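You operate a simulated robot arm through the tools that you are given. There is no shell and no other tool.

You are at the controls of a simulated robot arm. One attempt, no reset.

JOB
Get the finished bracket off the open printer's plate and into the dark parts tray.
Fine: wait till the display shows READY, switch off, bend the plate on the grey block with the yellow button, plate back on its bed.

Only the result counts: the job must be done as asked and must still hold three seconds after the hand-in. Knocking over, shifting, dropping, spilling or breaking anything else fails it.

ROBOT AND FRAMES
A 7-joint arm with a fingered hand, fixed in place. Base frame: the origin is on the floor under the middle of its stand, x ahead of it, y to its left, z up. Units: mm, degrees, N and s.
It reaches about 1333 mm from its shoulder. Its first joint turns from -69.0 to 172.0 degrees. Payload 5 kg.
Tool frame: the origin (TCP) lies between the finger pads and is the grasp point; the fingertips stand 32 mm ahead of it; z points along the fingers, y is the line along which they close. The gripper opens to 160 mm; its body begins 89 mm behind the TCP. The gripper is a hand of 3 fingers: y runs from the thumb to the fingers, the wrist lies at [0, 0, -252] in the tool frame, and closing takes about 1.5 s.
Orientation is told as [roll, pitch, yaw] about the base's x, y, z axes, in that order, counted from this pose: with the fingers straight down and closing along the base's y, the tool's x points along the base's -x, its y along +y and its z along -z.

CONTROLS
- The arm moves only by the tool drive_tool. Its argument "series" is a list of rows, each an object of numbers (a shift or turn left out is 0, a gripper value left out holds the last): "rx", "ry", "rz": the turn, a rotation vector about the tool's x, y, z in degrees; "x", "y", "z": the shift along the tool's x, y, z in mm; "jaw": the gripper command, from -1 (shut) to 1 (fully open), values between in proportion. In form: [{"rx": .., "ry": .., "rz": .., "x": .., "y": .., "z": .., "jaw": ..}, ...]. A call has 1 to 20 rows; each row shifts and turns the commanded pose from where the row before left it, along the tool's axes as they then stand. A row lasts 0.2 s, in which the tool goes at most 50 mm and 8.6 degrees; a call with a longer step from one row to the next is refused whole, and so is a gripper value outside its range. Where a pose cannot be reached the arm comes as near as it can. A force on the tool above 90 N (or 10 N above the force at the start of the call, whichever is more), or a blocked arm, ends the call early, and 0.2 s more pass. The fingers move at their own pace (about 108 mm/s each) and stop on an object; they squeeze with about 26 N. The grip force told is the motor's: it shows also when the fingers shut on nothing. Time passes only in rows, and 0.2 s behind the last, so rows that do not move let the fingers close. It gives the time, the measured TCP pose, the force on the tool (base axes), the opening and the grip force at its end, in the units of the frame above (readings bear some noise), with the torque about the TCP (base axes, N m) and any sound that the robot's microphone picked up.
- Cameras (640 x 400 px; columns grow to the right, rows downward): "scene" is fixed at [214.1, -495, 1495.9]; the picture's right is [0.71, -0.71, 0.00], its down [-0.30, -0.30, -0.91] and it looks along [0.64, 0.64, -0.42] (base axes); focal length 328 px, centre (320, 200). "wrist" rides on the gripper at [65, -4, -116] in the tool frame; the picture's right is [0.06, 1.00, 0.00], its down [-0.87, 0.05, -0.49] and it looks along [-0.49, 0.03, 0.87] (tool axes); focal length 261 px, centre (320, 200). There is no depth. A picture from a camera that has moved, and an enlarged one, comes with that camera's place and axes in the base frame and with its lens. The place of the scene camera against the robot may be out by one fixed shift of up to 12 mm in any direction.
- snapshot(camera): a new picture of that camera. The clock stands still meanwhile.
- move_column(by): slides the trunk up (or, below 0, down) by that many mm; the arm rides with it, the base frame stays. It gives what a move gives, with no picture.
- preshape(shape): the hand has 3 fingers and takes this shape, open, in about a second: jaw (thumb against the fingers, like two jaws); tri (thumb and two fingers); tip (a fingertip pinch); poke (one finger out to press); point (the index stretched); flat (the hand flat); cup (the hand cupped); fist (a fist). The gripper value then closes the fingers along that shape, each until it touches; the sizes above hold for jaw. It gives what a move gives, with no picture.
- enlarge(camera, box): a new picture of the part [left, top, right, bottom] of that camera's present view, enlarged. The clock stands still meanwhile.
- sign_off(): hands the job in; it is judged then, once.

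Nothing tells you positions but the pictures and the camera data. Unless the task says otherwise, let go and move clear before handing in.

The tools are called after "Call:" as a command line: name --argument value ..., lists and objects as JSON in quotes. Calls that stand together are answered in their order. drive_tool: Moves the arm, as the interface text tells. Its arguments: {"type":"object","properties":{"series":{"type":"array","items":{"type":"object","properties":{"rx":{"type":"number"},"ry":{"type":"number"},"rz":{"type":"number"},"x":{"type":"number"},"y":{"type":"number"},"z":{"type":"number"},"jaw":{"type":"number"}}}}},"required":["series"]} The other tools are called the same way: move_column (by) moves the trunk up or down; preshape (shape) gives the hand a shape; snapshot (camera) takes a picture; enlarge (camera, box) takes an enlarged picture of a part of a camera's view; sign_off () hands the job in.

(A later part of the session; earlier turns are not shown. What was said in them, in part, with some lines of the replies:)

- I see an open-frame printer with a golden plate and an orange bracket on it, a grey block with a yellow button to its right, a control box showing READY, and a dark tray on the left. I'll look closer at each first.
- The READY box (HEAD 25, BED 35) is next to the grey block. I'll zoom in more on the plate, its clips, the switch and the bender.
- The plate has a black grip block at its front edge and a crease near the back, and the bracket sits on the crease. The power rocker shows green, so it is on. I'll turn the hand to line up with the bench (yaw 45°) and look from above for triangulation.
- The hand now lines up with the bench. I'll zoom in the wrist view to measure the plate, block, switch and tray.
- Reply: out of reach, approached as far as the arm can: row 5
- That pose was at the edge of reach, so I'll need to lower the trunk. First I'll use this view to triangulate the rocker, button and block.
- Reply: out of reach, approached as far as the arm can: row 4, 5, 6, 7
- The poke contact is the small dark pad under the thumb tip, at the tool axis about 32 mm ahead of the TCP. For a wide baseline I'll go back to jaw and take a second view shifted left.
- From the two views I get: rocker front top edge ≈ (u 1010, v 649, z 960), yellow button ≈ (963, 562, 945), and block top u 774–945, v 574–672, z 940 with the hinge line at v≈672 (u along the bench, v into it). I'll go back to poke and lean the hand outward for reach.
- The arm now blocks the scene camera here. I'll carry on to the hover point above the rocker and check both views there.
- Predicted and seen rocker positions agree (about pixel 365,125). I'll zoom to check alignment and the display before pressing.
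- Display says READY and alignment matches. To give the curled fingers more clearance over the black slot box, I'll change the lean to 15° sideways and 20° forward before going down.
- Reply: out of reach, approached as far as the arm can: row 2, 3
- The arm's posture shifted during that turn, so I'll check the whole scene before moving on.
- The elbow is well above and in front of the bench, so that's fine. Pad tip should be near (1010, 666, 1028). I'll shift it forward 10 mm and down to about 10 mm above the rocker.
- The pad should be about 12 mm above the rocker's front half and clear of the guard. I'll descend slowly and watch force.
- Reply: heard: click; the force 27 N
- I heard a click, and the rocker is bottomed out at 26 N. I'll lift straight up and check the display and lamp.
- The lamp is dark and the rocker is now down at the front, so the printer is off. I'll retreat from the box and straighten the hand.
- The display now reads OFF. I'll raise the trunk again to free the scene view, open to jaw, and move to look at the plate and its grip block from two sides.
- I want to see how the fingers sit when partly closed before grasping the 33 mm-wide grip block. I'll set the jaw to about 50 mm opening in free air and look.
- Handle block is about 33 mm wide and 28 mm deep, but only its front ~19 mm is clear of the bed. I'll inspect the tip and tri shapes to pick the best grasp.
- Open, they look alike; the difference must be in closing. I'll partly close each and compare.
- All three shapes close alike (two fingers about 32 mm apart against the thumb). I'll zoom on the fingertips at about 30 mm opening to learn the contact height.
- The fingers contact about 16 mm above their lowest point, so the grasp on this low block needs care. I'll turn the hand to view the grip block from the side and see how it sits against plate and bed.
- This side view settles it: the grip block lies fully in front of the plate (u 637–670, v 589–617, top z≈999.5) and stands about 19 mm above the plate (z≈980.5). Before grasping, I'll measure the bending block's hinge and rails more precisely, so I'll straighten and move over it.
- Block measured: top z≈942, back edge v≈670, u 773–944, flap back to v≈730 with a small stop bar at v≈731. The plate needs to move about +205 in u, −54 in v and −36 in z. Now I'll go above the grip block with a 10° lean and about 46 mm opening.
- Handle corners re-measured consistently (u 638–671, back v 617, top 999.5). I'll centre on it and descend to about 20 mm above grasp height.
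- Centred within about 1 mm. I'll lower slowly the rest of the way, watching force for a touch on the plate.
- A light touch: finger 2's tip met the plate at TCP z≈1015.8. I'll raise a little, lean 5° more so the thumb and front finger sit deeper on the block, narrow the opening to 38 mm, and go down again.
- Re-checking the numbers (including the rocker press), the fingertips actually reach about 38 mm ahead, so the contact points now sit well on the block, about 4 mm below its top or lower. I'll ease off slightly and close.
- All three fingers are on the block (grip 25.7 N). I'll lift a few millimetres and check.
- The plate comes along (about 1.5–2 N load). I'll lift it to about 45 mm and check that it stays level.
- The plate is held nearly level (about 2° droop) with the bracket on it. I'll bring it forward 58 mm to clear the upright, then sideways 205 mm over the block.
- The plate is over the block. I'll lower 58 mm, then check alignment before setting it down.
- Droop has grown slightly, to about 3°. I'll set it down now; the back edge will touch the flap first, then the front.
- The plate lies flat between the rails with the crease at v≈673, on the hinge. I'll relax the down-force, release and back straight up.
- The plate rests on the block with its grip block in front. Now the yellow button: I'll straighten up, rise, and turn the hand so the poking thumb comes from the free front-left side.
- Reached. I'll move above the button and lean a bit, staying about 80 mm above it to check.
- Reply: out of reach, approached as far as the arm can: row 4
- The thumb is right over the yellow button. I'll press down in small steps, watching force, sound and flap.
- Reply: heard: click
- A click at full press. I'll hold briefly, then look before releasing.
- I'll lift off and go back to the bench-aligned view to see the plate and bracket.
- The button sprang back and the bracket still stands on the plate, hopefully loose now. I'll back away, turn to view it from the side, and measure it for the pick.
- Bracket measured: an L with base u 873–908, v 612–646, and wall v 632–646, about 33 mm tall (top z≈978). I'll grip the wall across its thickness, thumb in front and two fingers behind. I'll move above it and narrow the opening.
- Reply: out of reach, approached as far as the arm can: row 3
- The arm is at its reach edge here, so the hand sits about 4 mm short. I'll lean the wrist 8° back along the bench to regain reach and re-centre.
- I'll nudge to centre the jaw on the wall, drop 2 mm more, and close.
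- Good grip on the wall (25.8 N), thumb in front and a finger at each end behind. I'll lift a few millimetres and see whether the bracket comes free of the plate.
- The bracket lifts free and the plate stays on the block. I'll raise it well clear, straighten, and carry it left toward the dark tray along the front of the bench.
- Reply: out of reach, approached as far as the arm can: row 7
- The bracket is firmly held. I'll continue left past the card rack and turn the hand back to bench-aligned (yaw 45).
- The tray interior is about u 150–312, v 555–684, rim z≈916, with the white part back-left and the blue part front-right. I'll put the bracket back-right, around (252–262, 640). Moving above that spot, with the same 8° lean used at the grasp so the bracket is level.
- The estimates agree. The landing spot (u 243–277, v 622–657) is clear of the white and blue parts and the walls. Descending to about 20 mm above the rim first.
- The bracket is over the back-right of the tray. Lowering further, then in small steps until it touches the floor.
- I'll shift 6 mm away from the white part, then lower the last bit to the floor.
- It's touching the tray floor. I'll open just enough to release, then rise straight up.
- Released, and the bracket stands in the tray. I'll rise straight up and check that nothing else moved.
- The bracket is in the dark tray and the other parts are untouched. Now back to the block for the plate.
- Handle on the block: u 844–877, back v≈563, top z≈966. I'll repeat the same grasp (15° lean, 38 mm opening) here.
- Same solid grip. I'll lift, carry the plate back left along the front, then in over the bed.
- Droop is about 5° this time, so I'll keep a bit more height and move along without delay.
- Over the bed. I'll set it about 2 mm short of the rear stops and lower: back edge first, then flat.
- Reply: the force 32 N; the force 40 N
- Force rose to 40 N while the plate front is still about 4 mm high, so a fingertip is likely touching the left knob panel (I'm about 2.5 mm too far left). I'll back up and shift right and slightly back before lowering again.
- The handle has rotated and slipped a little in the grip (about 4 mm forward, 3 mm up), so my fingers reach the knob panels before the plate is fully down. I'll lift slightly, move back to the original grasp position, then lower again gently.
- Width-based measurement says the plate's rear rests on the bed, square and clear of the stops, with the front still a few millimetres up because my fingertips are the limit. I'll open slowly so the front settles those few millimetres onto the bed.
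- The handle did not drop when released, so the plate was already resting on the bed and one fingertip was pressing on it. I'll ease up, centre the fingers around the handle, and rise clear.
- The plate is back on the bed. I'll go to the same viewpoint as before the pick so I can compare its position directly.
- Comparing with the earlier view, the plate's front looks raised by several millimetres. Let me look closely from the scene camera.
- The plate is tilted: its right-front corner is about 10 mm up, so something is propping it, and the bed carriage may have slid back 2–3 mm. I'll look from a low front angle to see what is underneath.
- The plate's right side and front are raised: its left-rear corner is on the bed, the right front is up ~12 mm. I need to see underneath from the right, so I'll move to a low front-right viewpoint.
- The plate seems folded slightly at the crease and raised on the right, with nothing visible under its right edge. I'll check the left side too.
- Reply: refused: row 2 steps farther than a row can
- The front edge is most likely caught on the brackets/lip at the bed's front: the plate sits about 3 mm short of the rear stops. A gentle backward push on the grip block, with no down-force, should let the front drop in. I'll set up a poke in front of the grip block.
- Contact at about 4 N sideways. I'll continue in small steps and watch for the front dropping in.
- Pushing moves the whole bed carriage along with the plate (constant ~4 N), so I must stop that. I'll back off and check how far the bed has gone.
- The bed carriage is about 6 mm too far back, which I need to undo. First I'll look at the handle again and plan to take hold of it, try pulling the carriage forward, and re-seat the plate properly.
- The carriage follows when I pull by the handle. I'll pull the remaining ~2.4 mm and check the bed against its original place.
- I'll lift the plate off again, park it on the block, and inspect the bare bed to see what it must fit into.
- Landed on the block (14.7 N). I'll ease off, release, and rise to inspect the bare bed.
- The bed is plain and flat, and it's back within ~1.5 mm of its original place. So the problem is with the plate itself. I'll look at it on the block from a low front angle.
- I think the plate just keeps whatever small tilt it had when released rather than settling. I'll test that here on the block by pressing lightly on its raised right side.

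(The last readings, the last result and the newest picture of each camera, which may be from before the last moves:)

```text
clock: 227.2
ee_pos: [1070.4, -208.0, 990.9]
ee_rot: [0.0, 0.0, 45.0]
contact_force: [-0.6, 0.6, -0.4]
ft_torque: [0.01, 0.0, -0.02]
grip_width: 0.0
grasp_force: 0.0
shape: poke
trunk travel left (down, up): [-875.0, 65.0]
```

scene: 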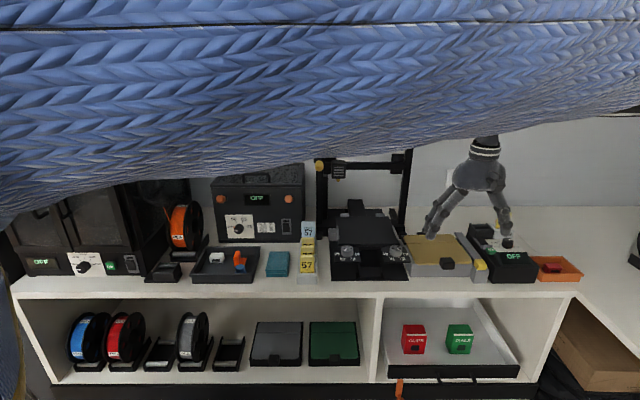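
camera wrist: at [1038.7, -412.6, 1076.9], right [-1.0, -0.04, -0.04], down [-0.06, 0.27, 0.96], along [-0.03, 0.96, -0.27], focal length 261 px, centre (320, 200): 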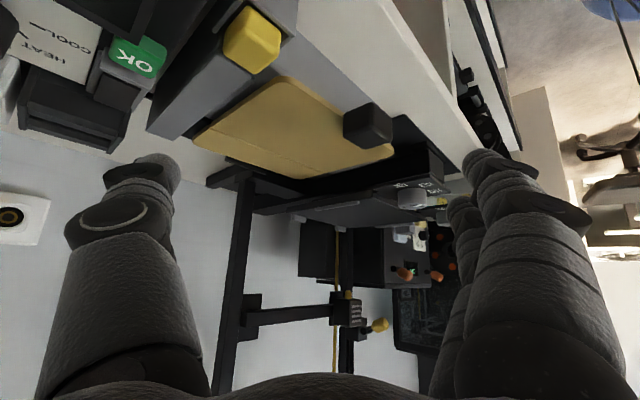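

Call:
drive_tool --series '[{"z": 2}, {}]'

Call:
drive_tool --series '[{"z": 1.5}, {}]'

Call:
drive_tool --series '[{"z": 1.5}, {}]'

Call:
drive_tool --series '[{"z": 1.5}, {}]'

Call:
enlarge --camera "scene" --box '[400, 210, 490, 285]'

```text
clock: 227.8
ee_pos: [1070.1, -208.4, 990.4]
ee_rot: [0.0, 0.1, 45.0]
contact_force: [0.2, -0.3, -0.8]
ft_torque: [0.03, -0.01, 0.0]
grip_width: 0.0
grasp_force: 0.1
shape: poke
trunk travel left (down, up): [-875.0, 65.0]
```

```text
clock: 228.4
ee_pos: [1071.9, -209.1, 988.0]
ee_rot: [0.0, 0.0, 45.0]
contact_force: [-0.7, 0.4, -0.1]
ft_torque: [-0.03, 0.0, 0.0]
grip_width: 0.1
grasp_force: 0.0
shape: poke
trunk travel left (down, up): [-875.0, 65.0]
```

```text
clock: 229.0
ee_pos: [1071.5, -208.8, 986.9]
ee_rot: [-0.1, 0.0, 44.9]
contact_force: [0.6, 0.0, -0.2]
ft_torque: [0.02, 0.01, -0.01]
grip_width: 0.0
grasp_force: 0.0
shape: poke
trunk travel left (down, up): [-875.0, 65.0]
```

```text
clock: 229.6
ee_pos: [1070.9, -208.4, 985.6]
ee_rot: [0.0, 0.0, 45.0]
contact_force: [0.1, -0.1, 0.4]
ft_torque: [-0.02, 0.05, 0.02]
grip_width: 0.0
grasp_force: 0.0
shape: poke
trunk travel left (down, up): [-875.0, 65.0]
```

```text
5.33 times, centred on (445, 248) of scene
camera zoom: at [214.1, -495.0, 1495.9], right [0.71, -0.71, 0.0], down [-0.3, -0.3, -0.91], along [0.64, 0.64, -0.42], focal length 1751 px, centre (-347, -53)
```

zoom: 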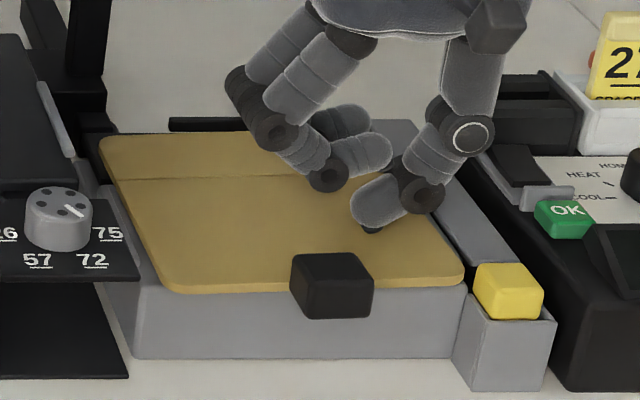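

Call:
drive_tool --series '[{"z": 1.5}, {}]'

Call:
drive_tool --series '[{"z": 1.5}, {}]'

Call:
drive_tool --series '[{"z": 1.5}, {}]'

Call:
drive_tool --series '[{"z": 1.5}, {}]'

Call:
enlarge --camera "scene" --box '[400, 210, 490, 285]'

```text
clock: 230.2
ee_pos: [1071.5, -208.9, 985.5]
ee_rot: [0.0, -0.1, 45.0]
contact_force: [2.2, -1.0, 5.7]
ft_torque: [-0.04, -0.03, -0.06]
grip_width: 0.0
grasp_force: 0.1
shape: poke
trunk travel left (down, up): [-875.0, 65.0]
```

```text
clock: 230.8
ee_pos: [1072.3, -207.9, 984.7]
ee_rot: [-0.1, -0.1, 44.9]
contact_force: [5.1, 0.0, 17.2]
ft_torque: [-0.04, -0.01, 0.03]
grip_width: 0.1
grasp_force: 0.0
shape: poke
trunk travel left (down, up): [-875.0, 65.0]
```

```text
clock: 231.4
ee_pos: [1071.2, -209.9, 983.4]
ee_rot: [-0.1, -0.3, 45.0]
contact_force: [9.7, -1.4, 27.4]
ft_torque: [-0.1, -0.12, 0.07]
grip_width: 0.1
grasp_force: 0.1
shape: poke
trunk travel left (down, up): [-875.0, 65.0]
```

```text
clock: 232.0
ee_pos: [1070.0, -209.5, 982.4]
ee_rot: [-0.3, -0.2, 44.9]
contact_force: [10.7, -5.2, 34.8]
ft_torque: [-0.18, -0.04, 0.05]
grip_width: 0.0
grasp_force: 0.0
shape: poke
trunk travel left (down, up): [-875.0, 65.0]
```

```text
5.33 times, centred on (445, 248) of scene
camera zoom: at [214.1, -495.0, 1495.9], right [0.71, -0.71, 0.0], down [-0.3, -0.3, -0.91], along [0.64, 0.64, -0.42], focal length 1751 px, centre (-347, -53)
```

zoom: 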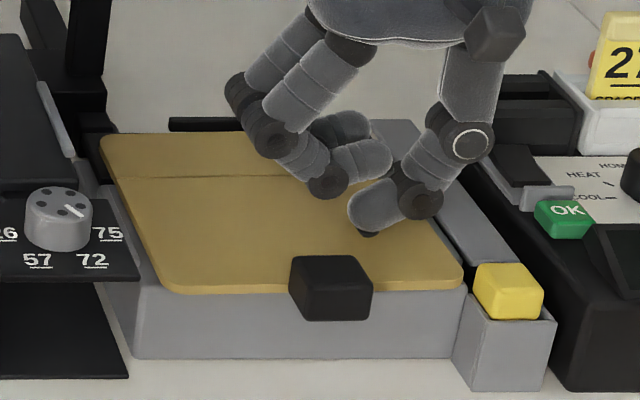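

Call:
drive_tool --series '[{"z": -4}, {"z": -10}, {"z": -20}, {"z": -30}, {"z": -30}, {}]'

Call:
enlarge --camera "scene" --box '[400, 210, 490, 285]'

```text
clock: 233.4
ee_pos: [1071.2, -206.1, 1073.1]
ee_rot: [0.0, 0.0, 45.1]
contact_force: [0.2, 0.2, 0.2]
ft_torque: [0.0, -0.01, 0.02]
grip_width: 0.0
grasp_force: 0.0
shape: poke
trunk travel left (down, up): [-875.0, 65.0]
```

```text
5.33 times, centred on (445, 248) of scene
camera zoom: at [214.1, -495.0, 1495.9], right [0.71, -0.71, 0.0], down [-0.3, -0.3, -0.91], along [0.64, 0.64, -0.42], focal length 1751 px, centre (-347, -53)
```

zoom: 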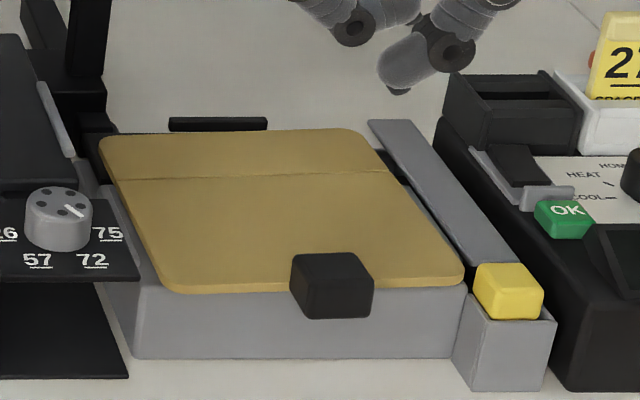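

Confirmed: pressing flexes it ~2 mm and it springs back, so the plate is held (magnet-like) in whatever attitude it had when set down. So I must set it on the bed level. I'll regrasp on the block, then correct its roll and pitch in the hand before placing.

Call:
drive_tool --series '[{"x": 25, "y": 14, "z": -15}, {"x": 25, "y": 14}, {"x": 19, "y": 14}, {}]'

Call:
preshape --shape "jaw"

Call:
drive_tool --series '[{"jaw": -0.43}, {"ry": -7.5}, {"ry": -7.5}, {"x": 5, "z": 19}, {"x": 5, "z": 19}, {"x": 4, "z": 15}, {}]'

Call:
enlarge --camera "wrist" --box '[220, 100, 420, 240]'

```text
clock: 234.4
ee_pos: [992.6, -224.7, 1088.7]
ee_rot: [0.0, -0.1, 45.0]
contact_force: [0.2, 0.8, -0.5]
ft_torque: [-0.01, -0.03, 0.02]
grip_width: 0.1
grasp_force: 0.1
shape: poke
trunk travel left (down, up): [-875.0, 65.0]
```

```text
clock: 235.3
ee_pos: [992.0, -226.1, 1088.4]
ee_rot: [-0.1, 0.0, 45.1]
contact_force: [-0.4, 0.7, -0.2]
ft_torque: [-0.02, 0.0, 0.0]
grip_width: 160.0
grasp_force: 0.1
shape: jaw
trunk travel left (down, up): [-875.0, 65.0]
```

```text
clock: 236.9
ee_pos: [993.0, -227.1, 1033.3]
ee_rot: [0.1, -15.1, 44.9]
contact_force: [0.2, -0.1, -0.2]
ft_torque: [-0.01, -0.01, 0.01]
grip_width: 45.9
grasp_force: 0.1
shape: jaw
trunk travel left (down, up): [-875.0, 65.0]
```

```text
2.86 times, centred on (320, 170) of wrist
camera zoom: at [929.2, -295.8, 1128.4], right [-0.75, 0.66, -0.02], down [0.46, 0.54, 0.7], along [0.47, 0.52, -0.71], focal length 745 px, centre (320, 286)
```

zoom: 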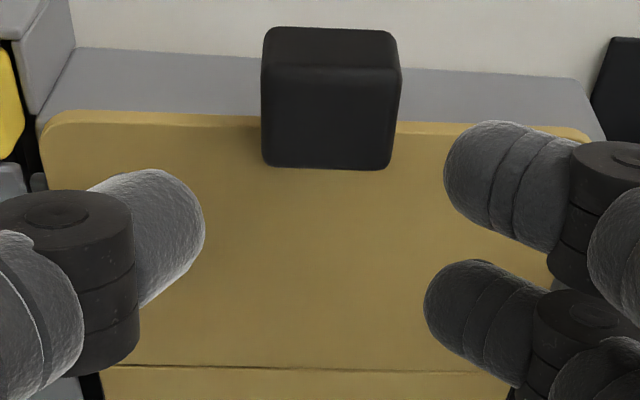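

Call:
drive_tool --series '[{"x": 2.6, "y": 1, "z": 9.7}, {"x": 2.6, "z": 9.7}, {"x": 2.6, "z": 9.7}, {"x": 1.8, "z": 6.8, "jaw": -0.53}, {"x": 1.0, "z": 3.9}, {}]'

Call:
enlarge --camera "wrist" --box '[220, 100, 420, 240]'

Call:
drive_tool --series '[{"x": 0.8, "z": 2.9}, {}]'

Call:
drive_tool --series '[{"x": 0.5, "z": 1.93}, {}]'

```text
clock: 238.3
ee_pos: [992.9, -228.1, 992.0]
ee_rot: [0.0, -15.0, 45.1]
contact_force: [-0.8, -0.3, 0.0]
ft_torque: [0.0, 0.0, -0.03]
grip_width: 38.0
grasp_force: 0.0
shape: jaw
trunk travel left (down, up): [-875.0, 65.0]
```

```text
2.86 times, centred on (320, 170) of wrist
camera zoom: at [929.4, -295.9, 1087.0], right [-0.75, 0.66, -0.02], down [0.46, 0.54, 0.7], along [0.47, 0.52, -0.71], focal length 745 px, centre (320, 286)
```

zoom: 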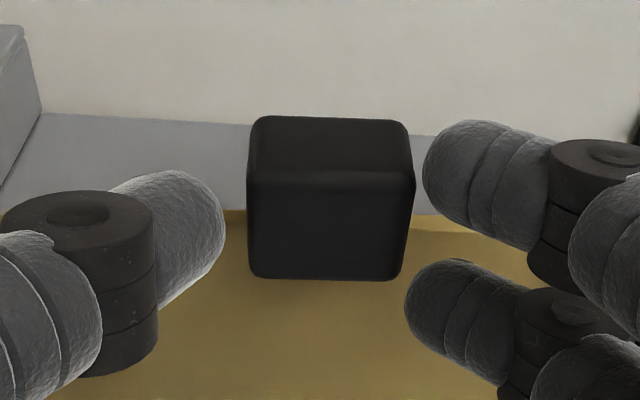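

```text
clock: 238.9
ee_pos: [993.1, -227.7, 988.2]
ee_rot: [0.0, -15.1, 44.9]
contact_force: [-0.1, 0.9, 0.4]
ft_torque: [0.04, 0.0, 0.01]
grip_width: 38.1
grasp_force: 0.1
shape: jaw
trunk travel left (down, up): [-875.0, 65.0]
```

```text
clock: 239.5
ee_pos: [992.3, -226.7, 986.6]
ee_rot: [0.0, -15.0, 45.1]
contact_force: [0.0, 0.2, 0.2]
ft_torque: [-0.02, -0.02, 0.03]
grip_width: 38.1
grasp_force: 0.1
shape: jaw
trunk travel left (down, up): [-875.0, 65.0]
```

Call:
drive_tool --series '[{"x": 0.5, "y": 1.6, "z": 1.93}, {}]'

Call:
drive_tool --series '[{"x": 0.5, "z": 1.93}, {}]'

Call:
drive_tool --series '[{"x": 0.4, "z": 1.45}, {}]'

Call:
drive_tool --series '[{"x": 0.4, "z": 1.45}, {}]'

Call:
enlarge --camera "wrist" --box '[220, 100, 420, 240]'

```text
clock: 240.1
ee_pos: [990.8, -225.9, 983.9]
ee_rot: [0.0, -15.0, 45.0]
contact_force: [0.1, 1.3, -0.3]
ft_torque: [-0.01, 0.02, -0.02]
grip_width: 38.1
grasp_force: 0.0
shape: jaw
trunk travel left (down, up): [-875.0, 65.0]
```

```text
clock: 240.7
ee_pos: [991.4, -225.9, 982.3]
ee_rot: [0.0, -15.1, 45.0]
contact_force: [-0.8, 0.3, 0.6]
ft_torque: [0.01, 0.03, -0.02]
grip_width: 38.0
grasp_force: 0.1
shape: jaw
trunk travel left (down, up): [-875.0, 65.0]
```

```text
clock: 241.3
ee_pos: [991.3, -225.9, 981.4]
ee_rot: [0.0, -15.1, 45.0]
contact_force: [0.5, 0.4, -0.1]
ft_torque: [0.01, 0.02, 0.0]
grip_width: 37.9
grasp_force: 0.1
shape: jaw
trunk travel left (down, up): [-875.0, 65.0]
```

```text
clock: 241.9
ee_pos: [991.2, -226.2, 980.5]
ee_rot: [0.0, -15.1, 45.0]
contact_force: [-1.2, -0.2, 1.7]
ft_torque: [0.06, 0.03, 0.02]
grip_width: 38.0
grasp_force: 0.1
shape: jaw
trunk travel left (down, up): [-875.0, 65.0]
```

```text
2.86 times, centred on (320, 170) of wrist
camera zoom: at [928.2, -294.7, 1075.9], right [-0.75, 0.66, -0.02], down [0.46, 0.54, 0.7], along [0.47, 0.52, -0.71], focal length 745 px, centre (320, 286)
```

zoom: 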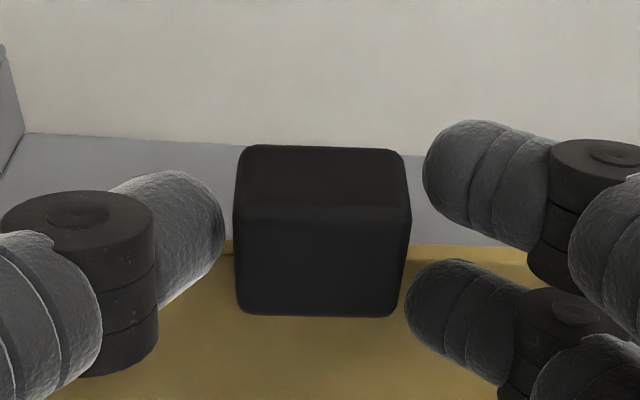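

Call:
drive_tool --series '[{"x": 0.26, "z": 1}, {"jaw": -0.7}, {"jaw": -1}, {"jaw": -1}, {"jaw": -1}, {"jaw": -1}, {"jaw": -1}]'

Call:
enlarge --camera "wrist" --box '[220, 100, 420, 240]'

Call:
drive_tool --series '[{"x": -0.5, "z": -1.93}]'

Call:
drive_tool --series '[{"x": -0.8, "z": -2.9}]'

Call:
drive_tool --series '[{"x": -0.8, "z": -2.9}]'

```text
clock: 243.5
ee_pos: [990.6, -226.3, 978.6]
ee_rot: [-0.1, -15.2, 45.1]
contact_force: [0.7, -0.8, 5.8]
ft_torque: [0.11, -0.01, -0.01]
grip_width: 29.3
grasp_force: 26.0
shape: jaw
trunk travel left (down, up): [-875.0, 65.0]
```

```text
2.86 times, centred on (320, 170) of wrist
camera zoom: at [928.1, -294.8, 1074.8], right [-0.75, 0.66, -0.02], down [0.46, 0.54, 0.7], along [0.47, 0.52, -0.71], focal length 745 px, centre (320, 286)
```

zoom: 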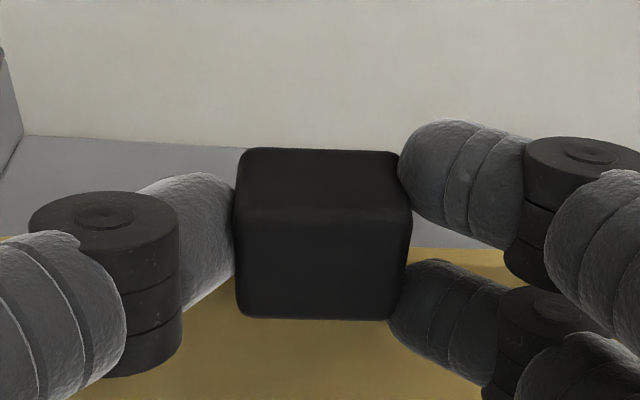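

```text
clock: 243.9
ee_pos: [991.2, -225.9, 980.2]
ee_rot: [0.0, -15.0, 45.0]
contact_force: [2.1, -0.1, -0.1]
ft_torque: [0.03, 0.01, 0.02]
grip_width: 29.2
grasp_force: 25.8
shape: jaw
trunk travel left (down, up): [-875.0, 65.0]
```

```text
clock: 244.3
ee_pos: [991.0, -227.5, 983.6]
ee_rot: [0.0, -15.0, 44.9]
contact_force: [-0.2, -0.1, -1.2]
ft_torque: [-0.05, 0.06, -0.04]
grip_width: 29.1
grasp_force: 26.4
shape: jaw
trunk travel left (down, up): [-875.0, 65.0]
```

```text
clock: 244.7
ee_pos: [991.8, -226.0, 986.5]
ee_rot: [0.0, -15.0, 45.0]
contact_force: [0.0, 0.3, -1.7]
ft_torque: [-0.09, 0.11, 0.04]
grip_width: 28.9
grasp_force: 25.8
shape: jaw
trunk travel left (down, up): [-875.0, 65.0]
```

No breakaway force, and the grip relation matches the first grasp. I'll lift to travel height and measure the plate's roll and pitch in the hand.

Call:
drive_tool --series '[{"x": -2.6, "z": -9.7}, {"x": -4, "z": -15}, {"x": -5, "z": -19}, {"x": -5, "z": -19}, {"x": -3, "z": -11}, {}]'

Call:
enlarge --camera "wrist" --box '[190, 130, 430, 310]'

Call:
enlarge --camera "wrist" --box '[220, 100, 420, 240]'

```text
clock: 246.1
ee_pos: [990.4, -226.4, 1063.9]
ee_rot: [-0.1, -15.0, 45.0]
contact_force: [0.6, 0.4, -1.6]
ft_torque: [-0.12, 0.08, -0.01]
grip_width: 28.9
grasp_force: 25.9
shape: jaw
trunk travel left (down, up): [-875.0, 65.0]
```

```text
2.22 times, centred on (310, 220) of wrist
camera zoom: at [927.8, -294.6, 1158.9], right [-0.75, 0.66, -0.02], down [0.47, 0.54, 0.7], along [0.47, 0.52, -0.71], focal length 579 px, centre (342, 156)
```

zoom: 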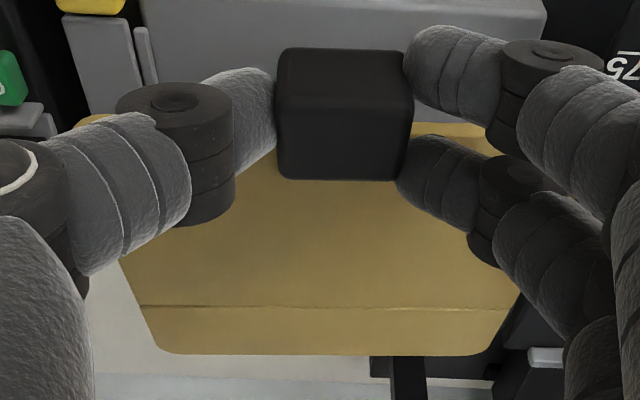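

```text
2.86 times, centred on (320, 170) of wrist
camera zoom: at [927.8, -294.6, 1158.9], right [-0.75, 0.66, -0.02], down [0.47, 0.54, 0.7], along [0.47, 0.52, -0.71], focal length 745 px, centre (320, 286)
```

zoom: 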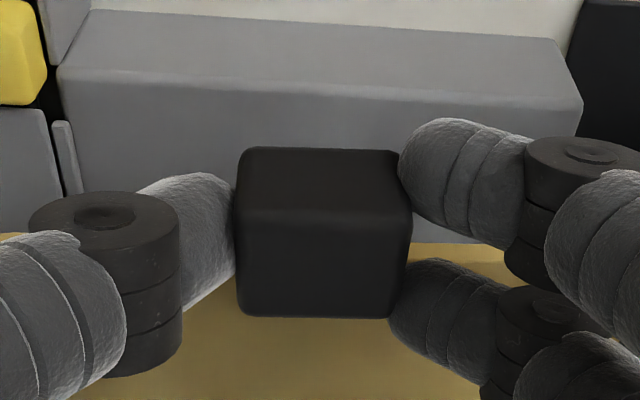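

In-hand attitude: about 2.5° roll (right side up) and 2.5° droop. I'll counter-rotate the hand so the plate is level, then carry it to the bed.

Call:
drive_tool --series '[{"rx": -2.4, "ry": -2.5}, {"y": 12, "z": 0.5}, {"y": 22, "z": 0.9}, {"y": 28, "z": 1.2}, {"y": 30, "z": 1.25}, {"y": 30, "z": 1.25}, {"y": 30, "z": 1.25}, {"y": 26, "z": 1.1}, {"y": 16, "z": 0.7}, {"y": 8, "z": 0.3}, {"y": 3}]'

Call:
enlarge --camera "wrist" --box '[190, 130, 430, 310]'

```text
clock: 248.5
ee_pos: [846.8, -81.7, 1064.6]
ee_rot: [2.4, -17.6, 44.8]
contact_force: [0.1, 0.5, -0.8]
ft_torque: [-0.11, 0.11, 0.0]
grip_width: 29.1
grasp_force: 26.3
shape: jaw
trunk travel left (down, up): [-875.0, 65.0]
```

```text
2.22 times, centred on (310, 220) of wrist
camera zoom: at [784.1, -156.2, 1155.6], right [-0.76, 0.66, 0.02], down [0.46, 0.5, 0.73], along [0.47, 0.56, -0.68], focal length 579 px, centre (342, 156)
```

zoom: 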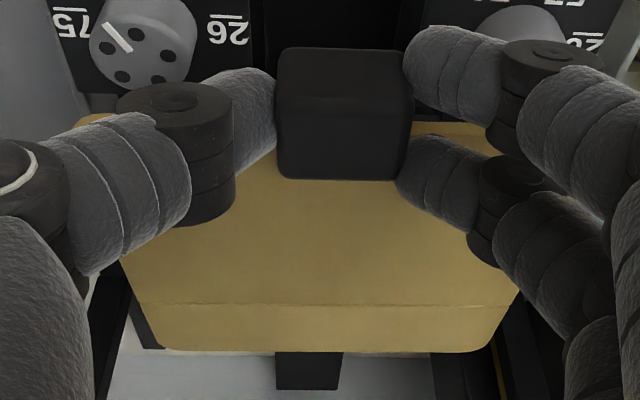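

Level in roll now, with about 0.9° droop left. I'll trim pitch a touch and move in over the bed.

Call:
drive_tool --series '[{"x": -8, "y": 0.3, "z": 2.5, "ry": -0.8}, {"x": -13, "y": 0.3, "z": 4.1}, {"x": -14, "z": 4.5}, {"x": -12, "z": 3.8}, {"x": -6, "z": 1.9}, {"x": -1.2, "z": 0.4}]'

Call:
enlarge --camera "wrist" --box '[190, 130, 430, 310]'

Call:
enlarge --camera "wrist" --box '[220, 100, 420, 240]'

```text
clock: 249.9
ee_pos: [885.5, -40.6, 1064.0]
ee_rot: [2.5, -18.3, 44.9]
contact_force: [0.6, 0.3, -1.8]
ft_torque: [-0.1, 0.11, 0.0]
grip_width: 29.2
grasp_force: 26.5
shape: jaw
trunk travel left (down, up): [-875.0, 65.0]
```

```text
2.22 times, centred on (310, 220) of wrist
camera zoom: at [822.1, -115.5, 1153.9], right [-0.76, 0.66, 0.02], down [0.45, 0.5, 0.74], along [0.48, 0.57, -0.67], focal length 579 px, centre (342, 156)
```

zoom: 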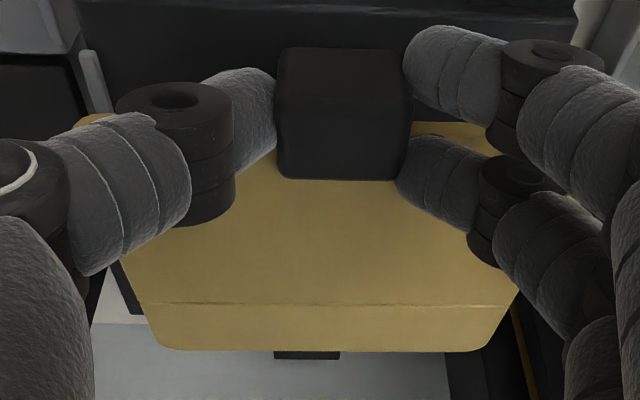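

```text
2.86 times, centred on (320, 170) of wrist
camera zoom: at [822.1, -115.5, 1153.9], right [-0.76, 0.66, 0.02], down [0.45, 0.5, 0.74], along [0.48, 0.57, -0.67], focal length 745 px, centre (320, 286)
```

zoom: 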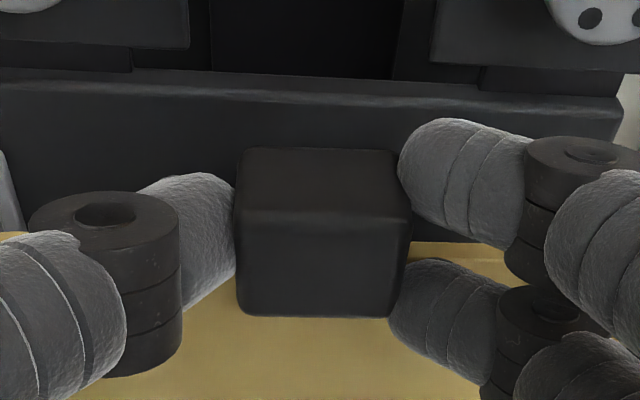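

Call:
drive_tool --series '[{"x": 3.14, "y": -0.42, "z": 9.5}, {"x": 3.14, "y": -0.42, "z": 9.5}, {"x": 3.14, "y": -0.42, "z": 9.5}, {"x": 2.2, "y": -0.3, "z": 6.6}, {}]'

Call:
drive_tool --series '[{"x": 0.94, "y": -0.13, "z": 2.85}, {}]'

Call:
drive_tool --series '[{"x": 0.94, "y": -0.13, "z": 2.85}, {}]'

Call:
drive_tool --series '[{"x": 0.63, "y": -0.08, "z": 1.9}, {}]'

Call:
enlarge --camera "wrist" --box '[190, 130, 430, 320]'

```text
clock: 251.1
ee_pos: [885.9, -39.4, 1027.0]
ee_rot: [2.3, -18.3, 45.0]
contact_force: [-0.1, 1.3, -1.8]
ft_torque: [-0.07, 0.06, 0.01]
grip_width: 28.9
grasp_force: 26.3
shape: jaw
trunk travel left (down, up): [-875.0, 65.0]
```

```text
clock: 251.7
ee_pos: [885.6, -38.7, 1024.1]
ee_rot: [2.5, -18.3, 44.9]
contact_force: [-0.3, -0.5, -1.0]
ft_torque: [-0.1, 0.01, 0.05]
grip_width: 28.7
grasp_force: 25.8
shape: jaw
trunk travel left (down, up): [-875.0, 65.0]
```

```text
clock: 252.3
ee_pos: [885.7, -40.9, 1021.5]
ee_rot: [2.3, -18.3, 44.8]
contact_force: [-0.2, 0.1, -0.5]
ft_torque: [-0.04, -0.04, 0.03]
grip_width: 29.1
grasp_force: 26.3
shape: jaw
trunk travel left (down, up): [-875.0, 65.0]
```

```text
clock: 252.9
ee_pos: [885.4, -39.4, 1018.2]
ee_rot: [2.3, -18.4, 44.9]
contact_force: [0.2, 0.4, 0.0]
ft_torque: [0.03, -0.06, 0.01]
grip_width: 28.9
grasp_force: 25.6
shape: jaw
trunk travel left (down, up): [-875.0, 65.0]
```

```text
2.11 times, centred on (310, 225) of wrist
camera zoom: at [822.2, -114.9, 1109.0], right [-0.76, 0.65, 0.02], down [0.45, 0.5, 0.74], along [0.48, 0.57, -0.67], focal length 549 px, centre (341, 147)
```

zoom: 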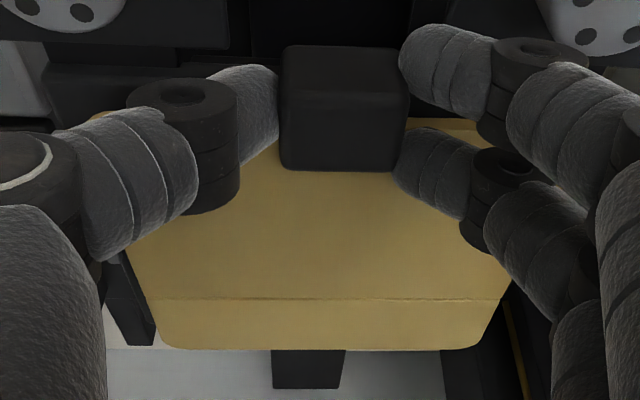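

The back edge is riding high (I over-corrected pitch by ~2.4°) and touches the rear stops. I'll lift slightly, undo 2.4° of pitch, come forward 1.5 mm, and lower again.

Call:
drive_tool --series '[{"x": -1.25, "y": 0.17, "z": -3.8}, {"x": -2.5, "y": 0.34, "z": -7.6}, {"ry": 2.4}, {"x": 1.2, "z": -0.3}, {}]'

Call:
enlarge --camera "wrist" --box '[190, 130, 430, 320]'

```text
clock: 254.1
ee_pos: [885.1, -40.5, 1030.6]
ee_rot: [2.4, -15.9, 45.0]
contact_force: [-0.1, 0.6, -1.9]
ft_torque: [-0.11, 0.09, 0.0]
grip_width: 28.8
grasp_force: 26.5
shape: jaw
trunk travel left (down, up): [-875.0, 65.0]
```

```text
2.11 times, centred on (310, 225) of wrist
camera zoom: at [823.9, -113.1, 1124.3], right [-0.76, 0.65, 0.02], down [0.47, 0.52, 0.71], along [0.45, 0.55, -0.7], focal length 549 px, centre (341, 147)
```

zoom: 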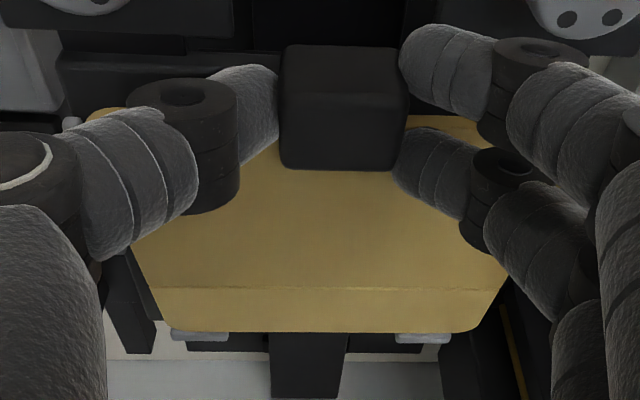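

Rechecking: the plate was level then, but ~2 mm too far back, touching the stop tops. I'll restore that pitch, come about 1.5 mm forward, and lower again.

Call:
drive_tool --series '[{"ry": -2.4}, {"x": 1.3, "z": -0.4}, {}]'

Call:
drive_tool --series '[{"x": 0.94, "y": -0.13, "z": 2.85}, {"x": 0.94, "y": -0.13, "z": 2.85}, {}]'

Call:
drive_tool --series '[{"x": 0.63, "y": -0.08, "z": 1.9}, {}]'

Call:
drive_tool --series '[{"x": 0.63, "y": -0.08, "z": 1.9}, {}]'

Call:
enlarge --camera "wrist" --box '[190, 130, 430, 320]'

```text
clock: 254.9
ee_pos: [882.5, -41.8, 1031.6]
ee_rot: [2.5, -18.5, 44.9]
contact_force: [0.3, -0.1, -2.0]
ft_torque: [-0.11, 0.08, -0.01]
grip_width: 28.8
grasp_force: 25.6
shape: jaw
trunk travel left (down, up): [-875.0, 65.0]
```

```text
clock: 255.7
ee_pos: [884.2, -41.3, 1025.0]
ee_rot: [2.4, -18.3, 44.8]
contact_force: [-0.2, 0.3, -1.7]
ft_torque: [-0.07, 0.11, -0.01]
grip_width: 28.8
grasp_force: 26.0
shape: jaw
trunk travel left (down, up): [-875.0, 65.0]
```

```text
clock: 256.3
ee_pos: [883.5, -41.7, 1022.6]
ee_rot: [2.5, -18.3, 44.8]
contact_force: [1.0, 0.9, -2.0]
ft_torque: [-0.11, 0.11, -0.02]
grip_width: 28.8
grasp_force: 26.0
shape: jaw
trunk travel left (down, up): [-875.0, 65.0]
```

```text
clock: 256.9
ee_pos: [882.9, -42.2, 1021.3]
ee_rot: [2.4, -18.4, 44.9]
contact_force: [0.8, 1.0, -1.7]
ft_torque: [-0.11, 0.07, 0.0]
grip_width: 29.0
grasp_force: 25.9
shape: jaw
trunk travel left (down, up): [-875.0, 65.0]
```

```text
2.11 times, centred on (310, 225) of wrist
camera zoom: at [820.0, -117.3, 1110.5], right [-0.76, 0.65, 0.02], down [0.45, 0.5, 0.74], along [0.48, 0.57, -0.67], focal length 549 px, centre (341, 147)
```

zoom: 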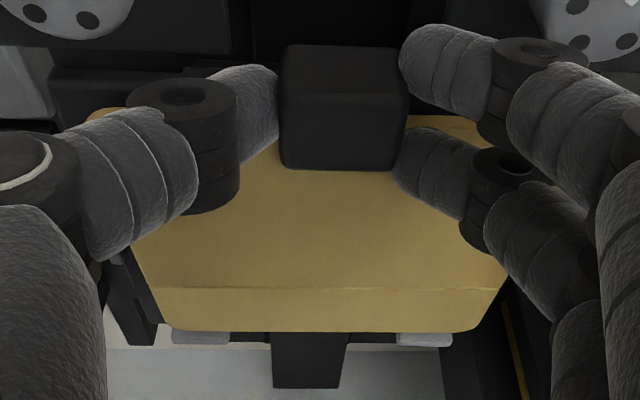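

Now clear of the stops with no contact. Continuing down in small steps.

Call:
drive_tool --series '[{"x": 0.63, "y": -0.08, "z": 1.9}, {}]'

Call:
drive_tool --series '[{"x": 0.63, "y": -0.08, "z": 1.9}, {}]'

Call:
drive_tool --series '[{"x": 0.5, "y": -0.06, "z": 1.4}, {}]'

Call:
drive_tool --series '[{"x": 0.5, "y": -0.06, "z": 1.4}, {}]'

Call:
enlarge --camera "wrist" --box '[190, 130, 430, 320]'

```text
clock: 257.5
ee_pos: [883.0, -42.3, 1018.9]
ee_rot: [2.4, -18.4, 44.9]
contact_force: [-0.4, -1.4, -0.5]
ft_torque: [-0.13, 0.08, 0.03]
grip_width: 29.1
grasp_force: 26.4
shape: jaw
trunk travel left (down, up): [-875.0, 65.0]
```

```text
clock: 258.1
ee_pos: [883.0, -40.7, 1017.9]
ee_rot: [2.4, -18.3, 44.8]
contact_force: [1.1, -1.0, 7.5]
ft_torque: [-0.05, 0.01, -0.03]
grip_width: 28.8
grasp_force: 25.7
shape: jaw
trunk travel left (down, up): [-875.0, 65.0]
```

```text
clock: 258.7
ee_pos: [882.6, -41.8, 1016.8]
ee_rot: [2.4, -18.3, 45.0]
contact_force: [2.7, 0.6, 15.9]
ft_torque: [0.05, -0.05, -0.01]
grip_width: 29.2
grasp_force: 26.0
shape: jaw
trunk travel left (down, up): [-875.0, 65.0]
```

```text
clock: 259.3
ee_pos: [883.3, -41.8, 1016.7]
ee_rot: [2.3, -18.5, 45.0]
contact_force: [3.7, -0.5, 22.7]
ft_torque: [0.21, -0.07, -0.04]
grip_width: 29.6
grasp_force: 25.7
shape: jaw
trunk travel left (down, up): [-875.0, 65.0]
```

```text
2.11 times, centred on (310, 225) of wrist
camera zoom: at [819.4, -117.6, 1105.7], right [-0.76, 0.66, 0.02], down [0.45, 0.5, 0.74], along [0.48, 0.57, -0.67], focal length 549 px, centre (341, 147)
```

zoom: 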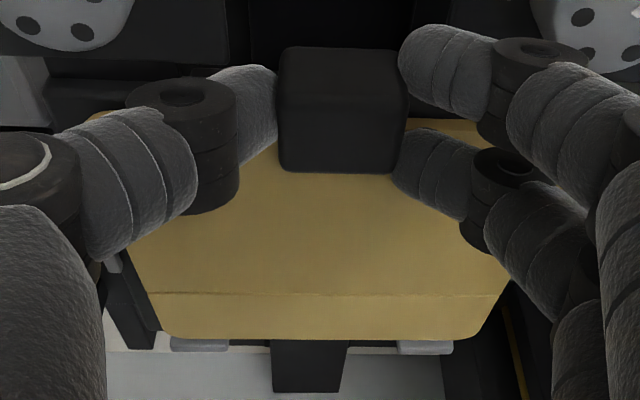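

Contact at 1018 looks like a fingertip touching the left knob panel's inner edge again. I'll lift 3 mm, shift 2.2 mm right to centre the fingers between the panels, and lower again.

Call:
drive_tool --series '[{"x": -1.25, "y": 0.17, "z": -3.8}, {"x": -0.3, "y": 0.04, "z": -1}, {"y": -2.2, "z": -0.1}, {}]'

Call:
drive_tool --series '[{"x": 0.63, "y": -0.08, "z": 1.9}, {}]'

Call:
drive_tool --series '[{"x": 0.63, "y": -0.08, "z": 1.9}, {}]'

Call:
drive_tool --series '[{"x": 0.5, "y": -0.06, "z": 1.4}, {}]'

Call:
drive_tool --series '[{"x": 0.5, "y": -0.06, "z": 1.4}, {}]'

```text
clock: 260.3
ee_pos: [884.7, -42.9, 1019.3]
ee_rot: [2.5, -18.3, 45.0]
contact_force: [-4.0, 5.4, 2.0]
ft_torque: [0.12, 0.12, 0.11]
grip_width: 29.0
grasp_force: 25.8
shape: jaw
trunk travel left (down, up): [-875.0, 65.0]
```

```text
clock: 260.9
ee_pos: [884.0, -43.4, 1017.6]
ee_rot: [2.3, -18.4, 45.0]
contact_force: [-5.0, 4.3, 8.8]
ft_torque: [0.24, 0.2, 0.16]
grip_width: 29.1
grasp_force: 26.0
shape: jaw
trunk travel left (down, up): [-875.0, 65.0]
```

```text
clock: 261.5
ee_pos: [883.9, -43.2, 1017.0]
ee_rot: [2.3, -18.5, 45.0]
contact_force: [-4.8, 5.3, 16.9]
ft_torque: [0.36, 0.18, 0.13]
grip_width: 29.5
grasp_force: 25.7
shape: jaw
trunk travel left (down, up): [-875.0, 65.0]
```

```text
clock: 262.1
ee_pos: [884.5, -44.3, 1016.0]
ee_rot: [2.3, -18.5, 44.8]
contact_force: [-4.1, 3.9, 23.9]
ft_torque: [0.47, 0.18, 0.12]
grip_width: 30.2
grasp_force: 26.0
shape: jaw
trunk travel left (down, up): [-875.0, 65.0]
```

```text
clock: 262.7
ee_pos: [882.5, -43.0, 1014.3]
ee_rot: [2.3, -18.6, 45.0]
contact_force: [-1.6, 4.0, 32.8]
ft_torque: [0.55, 0.12, 0.1]
grip_width: 30.6
grasp_force: 26.0
shape: jaw
trunk travel left (down, up): [-875.0, 65.0]
```

The plate now behaves as magnetically held near level (sideways resistance, springy), so it has seated at roughly the right place. I'll relax the hand back to the no-force position, release, and inspect.

Call:
drive_tool --series '[{"x": -0.94, "y": 0.13, "z": -2.85}, {"y": 2.2, "z": 0.1}, {"x": -0.5, "y": 0.06, "z": -1.4}, {}]'

Call:
enlarge --camera "wrist" --box '[190, 130, 430, 320]'

```text
clock: 263.7
ee_pos: [882.3, -43.0, 1016.8]
ee_rot: [2.4, -18.2, 44.9]
contact_force: [3.4, -1.1, 15.9]
ft_torque: [0.04, -0.03, 0.0]
grip_width: 30.1
grasp_force: 26.1
shape: jaw
trunk travel left (down, up): [-875.0, 65.0]
```

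```text
2.11 times, centred on (310, 225) of wrist
camera zoom: at [819.3, -118.5, 1106.4], right [-0.76, 0.66, 0.02], down [0.45, 0.5, 0.74], along [0.48, 0.57, -0.67], focal length 549 px, centre (341, 147)
```

zoom: 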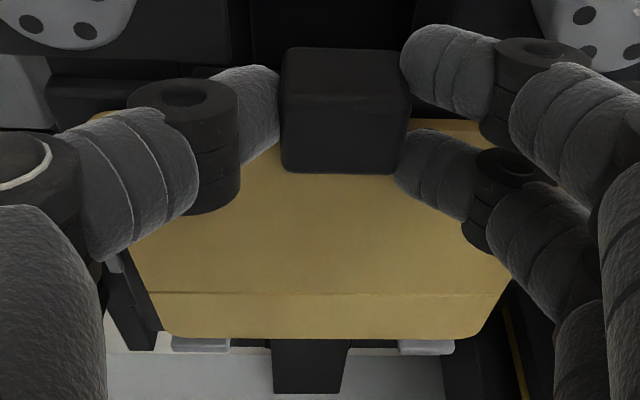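

Call:
drive_tool --series '[{"x": -0.5, "y": 0.06, "z": -1.5}, {}]'

Call:
drive_tool --series '[{"jaw": -0.62}, {"jaw": -0.58}, {"jaw": -0.54}, {"jaw": -0.5}, {"jaw": -0.46}, {}]'

Call:
drive_tool --series '[{"x": -0.63, "y": 0.08, "z": -1.9, "jaw": -0.42}, {"x": -1, "y": 0.13, "z": -3}, {"x": -3, "y": 0.4, "z": -9}, {"x": -6, "y": 0.8, "z": -18}, {"x": -9, "y": 1.2, "z": -27}, {"x": -9, "y": 1.2, "z": -27}, {}]'

Call:
snapshot --camera "wrist"

```text
clock: 264.3
ee_pos: [883.0, -42.8, 1017.0]
ee_rot: [2.3, -18.3, 45.0]
contact_force: [-1.8, -4.1, 7.1]
ft_torque: [-0.12, 0.08, -0.02]
grip_width: 30.1
grasp_force: 26.2
shape: jaw
trunk travel left (down, up): [-875.0, 65.0]
```

```text
clock: 265.7
ee_pos: [884.2, -41.7, 1018.2]
ee_rot: [2.5, -18.4, 45.1]
contact_force: [0.5, 0.3, 1.7]
ft_torque: [0.04, -0.01, 0.0]
grip_width: 42.7
grasp_force: 0.0
shape: jaw
trunk travel left (down, up): [-875.0, 65.0]
```

```text
clock: 267.3
ee_pos: [883.5, -40.1, 1107.9]
ee_rot: [2.4, -18.3, 44.9]
contact_force: [1.1, -0.2, -0.1]
ft_torque: [0.01, -0.04, -0.02]
grip_width: 46.1
grasp_force: 0.1
shape: jaw
trunk travel left (down, up): [-875.0, 65.0]
```

```text
taken
camera wrist: at [820.2, -116.8, 1198.7], right [-0.76, 0.66, 0.02], down [0.45, 0.5, 0.74], along [0.48, 0.57, -0.67], focal length 261 px, centre (320, 200)
```

wrist: 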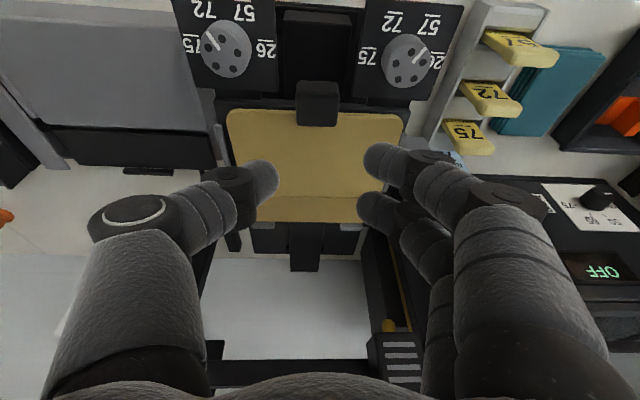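

Released cleanly. I'll straighten up, go to the comparison viewpoint, and check the plate against its original position.

Call:
drive_tool --series '[{"ry": 7, "rx": 1.2, "z": -15}, {"ry": 7, "rx": 1.2, "z": -15}, {"ry": 4.3, "jaw": 1}, {"x": 28, "y": -13, "z": -15}, {"x": 30, "y": -18, "z": -15}, {"x": 30, "y": -18, "z": -15}, {"x": 30, "y": -18, "z": -15}, {"x": 30}, {}]'

Call:
enlarge --camera "scene" --box '[335, 205, 405, 250]'

Call:
enlarge --camera "scene" --box '[355, 230, 395, 255]'

Call:
snapshot --camera "scene"

```text
clock: 269.3
ee_pos: [822.3, -198.6, 1197.7]
ee_rot: [-0.1, 0.0, 45.2]
contact_force: [-0.5, -0.4, 0.4]
ft_torque: [-0.03, 0.02, 0.01]
grip_width: 159.8
grasp_force: 0.0
shape: jaw
trunk travel left (down, up): [-875.0, 65.0]
```

```text
8.89 times, centred on (370, 228) of scene
camera zoom: at [214.1, -495.0, 1495.9], right [0.71, -0.71, 0.0], down [-0.3, -0.3, -0.91], along [0.64, 0.64, -0.42], focal length 2919 px, centre (-124, -44)
```

zoom: 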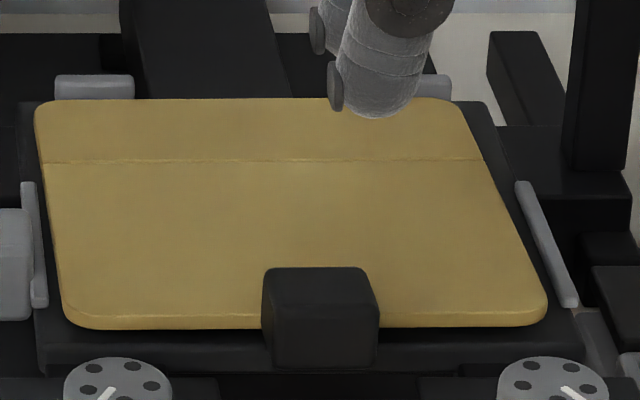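

```text
16.00 times, centred on (375, 242) of scene
camera zoom: at [214.1, -495.0, 1495.9], right [0.71, -0.71, 0.0], down [-0.3, -0.3, -0.91], along [0.64, 0.64, -0.42], focal length 5254 px, centre (-560, -480)
```

zoom: 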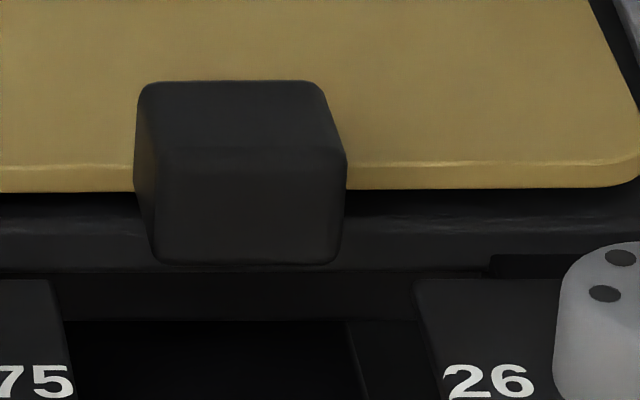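

```text
taken
```

scene: 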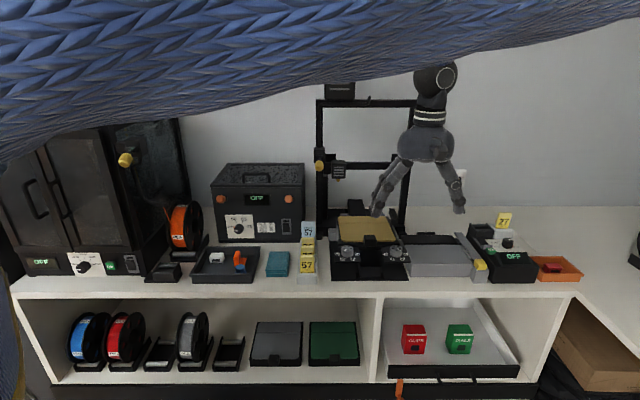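

The plate now sits level in roll, square, and within a few millimetres of its original place, with the front only slightly high. I'll double-check from the wrist view.

Call:
enlarge --camera "wrist" --box '[290, 210, 430, 310]'

Call:
enlarge --camera "wrist" --box '[320, 195, 400, 245]'

```text
4.00 times, centred on (360, 260) of wrist
camera zoom: at [778.9, -246.8, 1314.0], right [-0.75, 0.66, 0.0], down [0.57, 0.66, 0.49], along [0.32, 0.37, -0.87], focal length 1043 px, centre (160, -40)
```

zoom: 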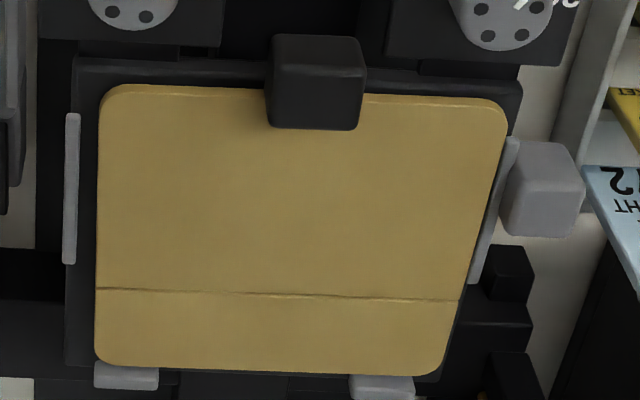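

```text
8.00 times, centred on (360, 220) of wrist
camera zoom: at [778.9, -246.8, 1314.0], right [-0.75, 0.66, 0.0], down [0.57, 0.66, 0.49], along [0.32, 0.37, -0.87], focal length 2085 px, centre (0, 40)
```

zoom: 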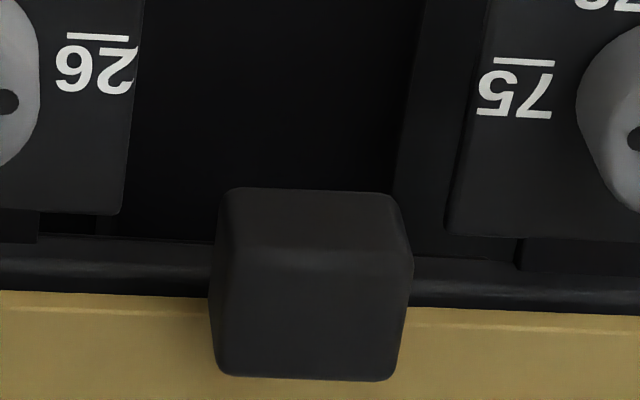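

The plate is within about 3 mm of its original position, against the stops, between the rails and essentially flat. I'll move the hand well clear and take a last look at everything.

Call:
drive_tool --series '[{"x": 20, "z": -25}, {"x": 20, "z": -25}, {"x": 20, "z": -25}, {"z": -15}, {}]'

Call:
snapshot --camera "scene"

Call:
enlarge --camera "scene" --box '[320, 195, 420, 285]'

Call:
enlarge --camera "scene" --box '[180, 215, 330, 290]'

Call:
enlarge --camera "scene" --box '[440, 190, 600, 290]'

```text
clock: 270.5
ee_pos: [779.6, -241.8, 1286.9]
ee_rot: [0.0, 0.0, 45.2]
contact_force: [-0.3, 0.6, 0.4]
ft_torque: [-0.01, -0.01, 0.0]
grip_width: 160.0
grasp_force: 0.1
shape: jaw
trunk travel left (down, up): [-875.0, 65.0]
```

```text
taken
```

scene: 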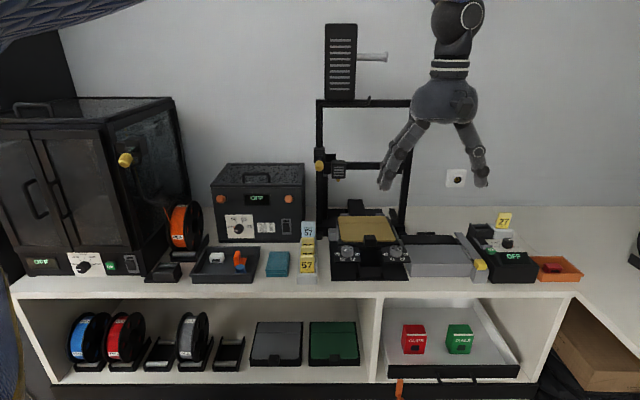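

```text
4.44 times, centred on (370, 240) of scene
camera zoom: at [214.1, -495.0, 1495.9], right [0.71, -0.71, 0.0], down [-0.3, -0.3, -0.91], along [0.64, 0.64, -0.42], focal length 1460 px, centre (98, 22)
```

zoom: 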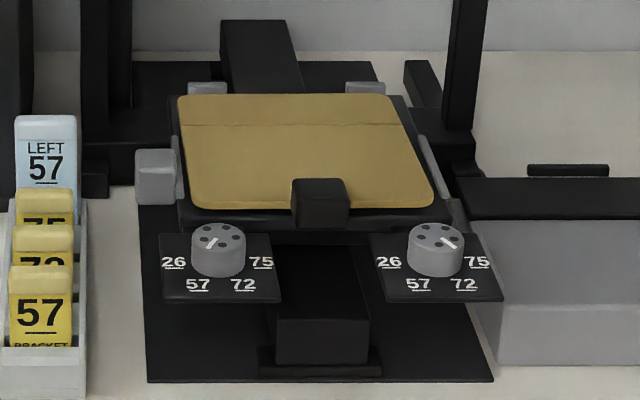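

```text
4.27 times, centred on (255, 252) of scene
camera zoom: at [214.1, -495.0, 1495.9], right [0.71, -0.71, 0.0], down [-0.3, -0.3, -0.91], along [0.64, 0.64, -0.42], focal length 1401 px, centre (597, -24)
```

zoom: 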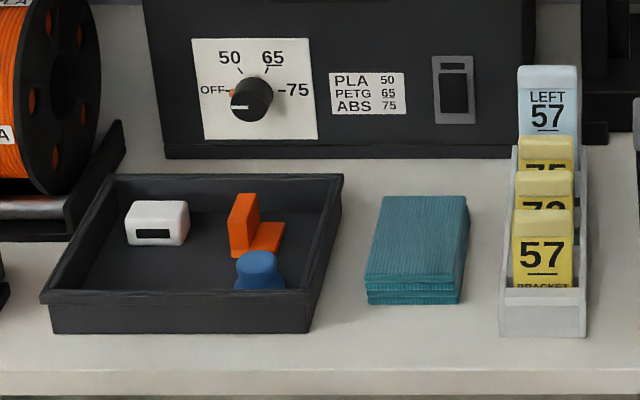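

```text
4.00 times, centred on (520, 240) of scene
camera zoom: at [214.1, -495.0, 1495.9], right [0.71, -0.71, 0.0], down [-0.3, -0.3, -0.91], along [0.64, 0.64, -0.42], focal length 1314 px, centre (-480, 40)
```

zoom: 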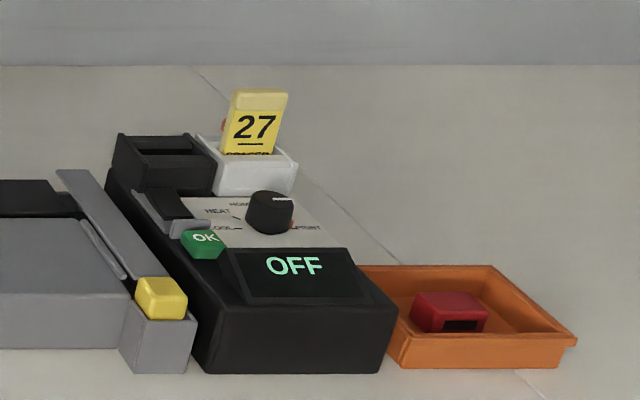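

Everything checks out in the last pictures. The display reads OFF, the bracket is in the dark tray, the plate is on its bed within about 3 mm of where it started, and the yellow button is back up. The dials and other parts look untouched and the hand is well clear. The bed carriage is about 1.5 mm further back than at the start, and the plate's front edge sits a few millimetres high. I'm handing in.

Call:
sign_off

```text
The job is handed in.
```

The bracket is in the dark parts tray and the plate is back on its bed, but the plate is not seated exactly as it was. I have handed the job in; I haven't been told the verdict.

- **Switch off:** the display showed READY when I started. I pressed the power rocker and the display now reads OFF.
- **Bending:** I pressed the yellow button with the plate on the grey block and heard a click. The bracket then lifted off freely.
- **Bracket:** it stands in the back right of the dark tray, clear of the white and blue parts.
- **Plate:** it lies on the bed against the rear stops and between the side rails. It is about 3 mm from its original position and its front edge is a few millimetres high. My first attempt to put it back left it tilted, so I took it off and placed it a second time.
- **Bed:** while handling the plate I pushed the bed carriage back about 6 mm. I pulled most of that back, and it is still about 1.5 mm further back than at the start.

Everything else, including the dials, cards and other trays, looks unmoved in the last pictures. The hand is open and well clear.
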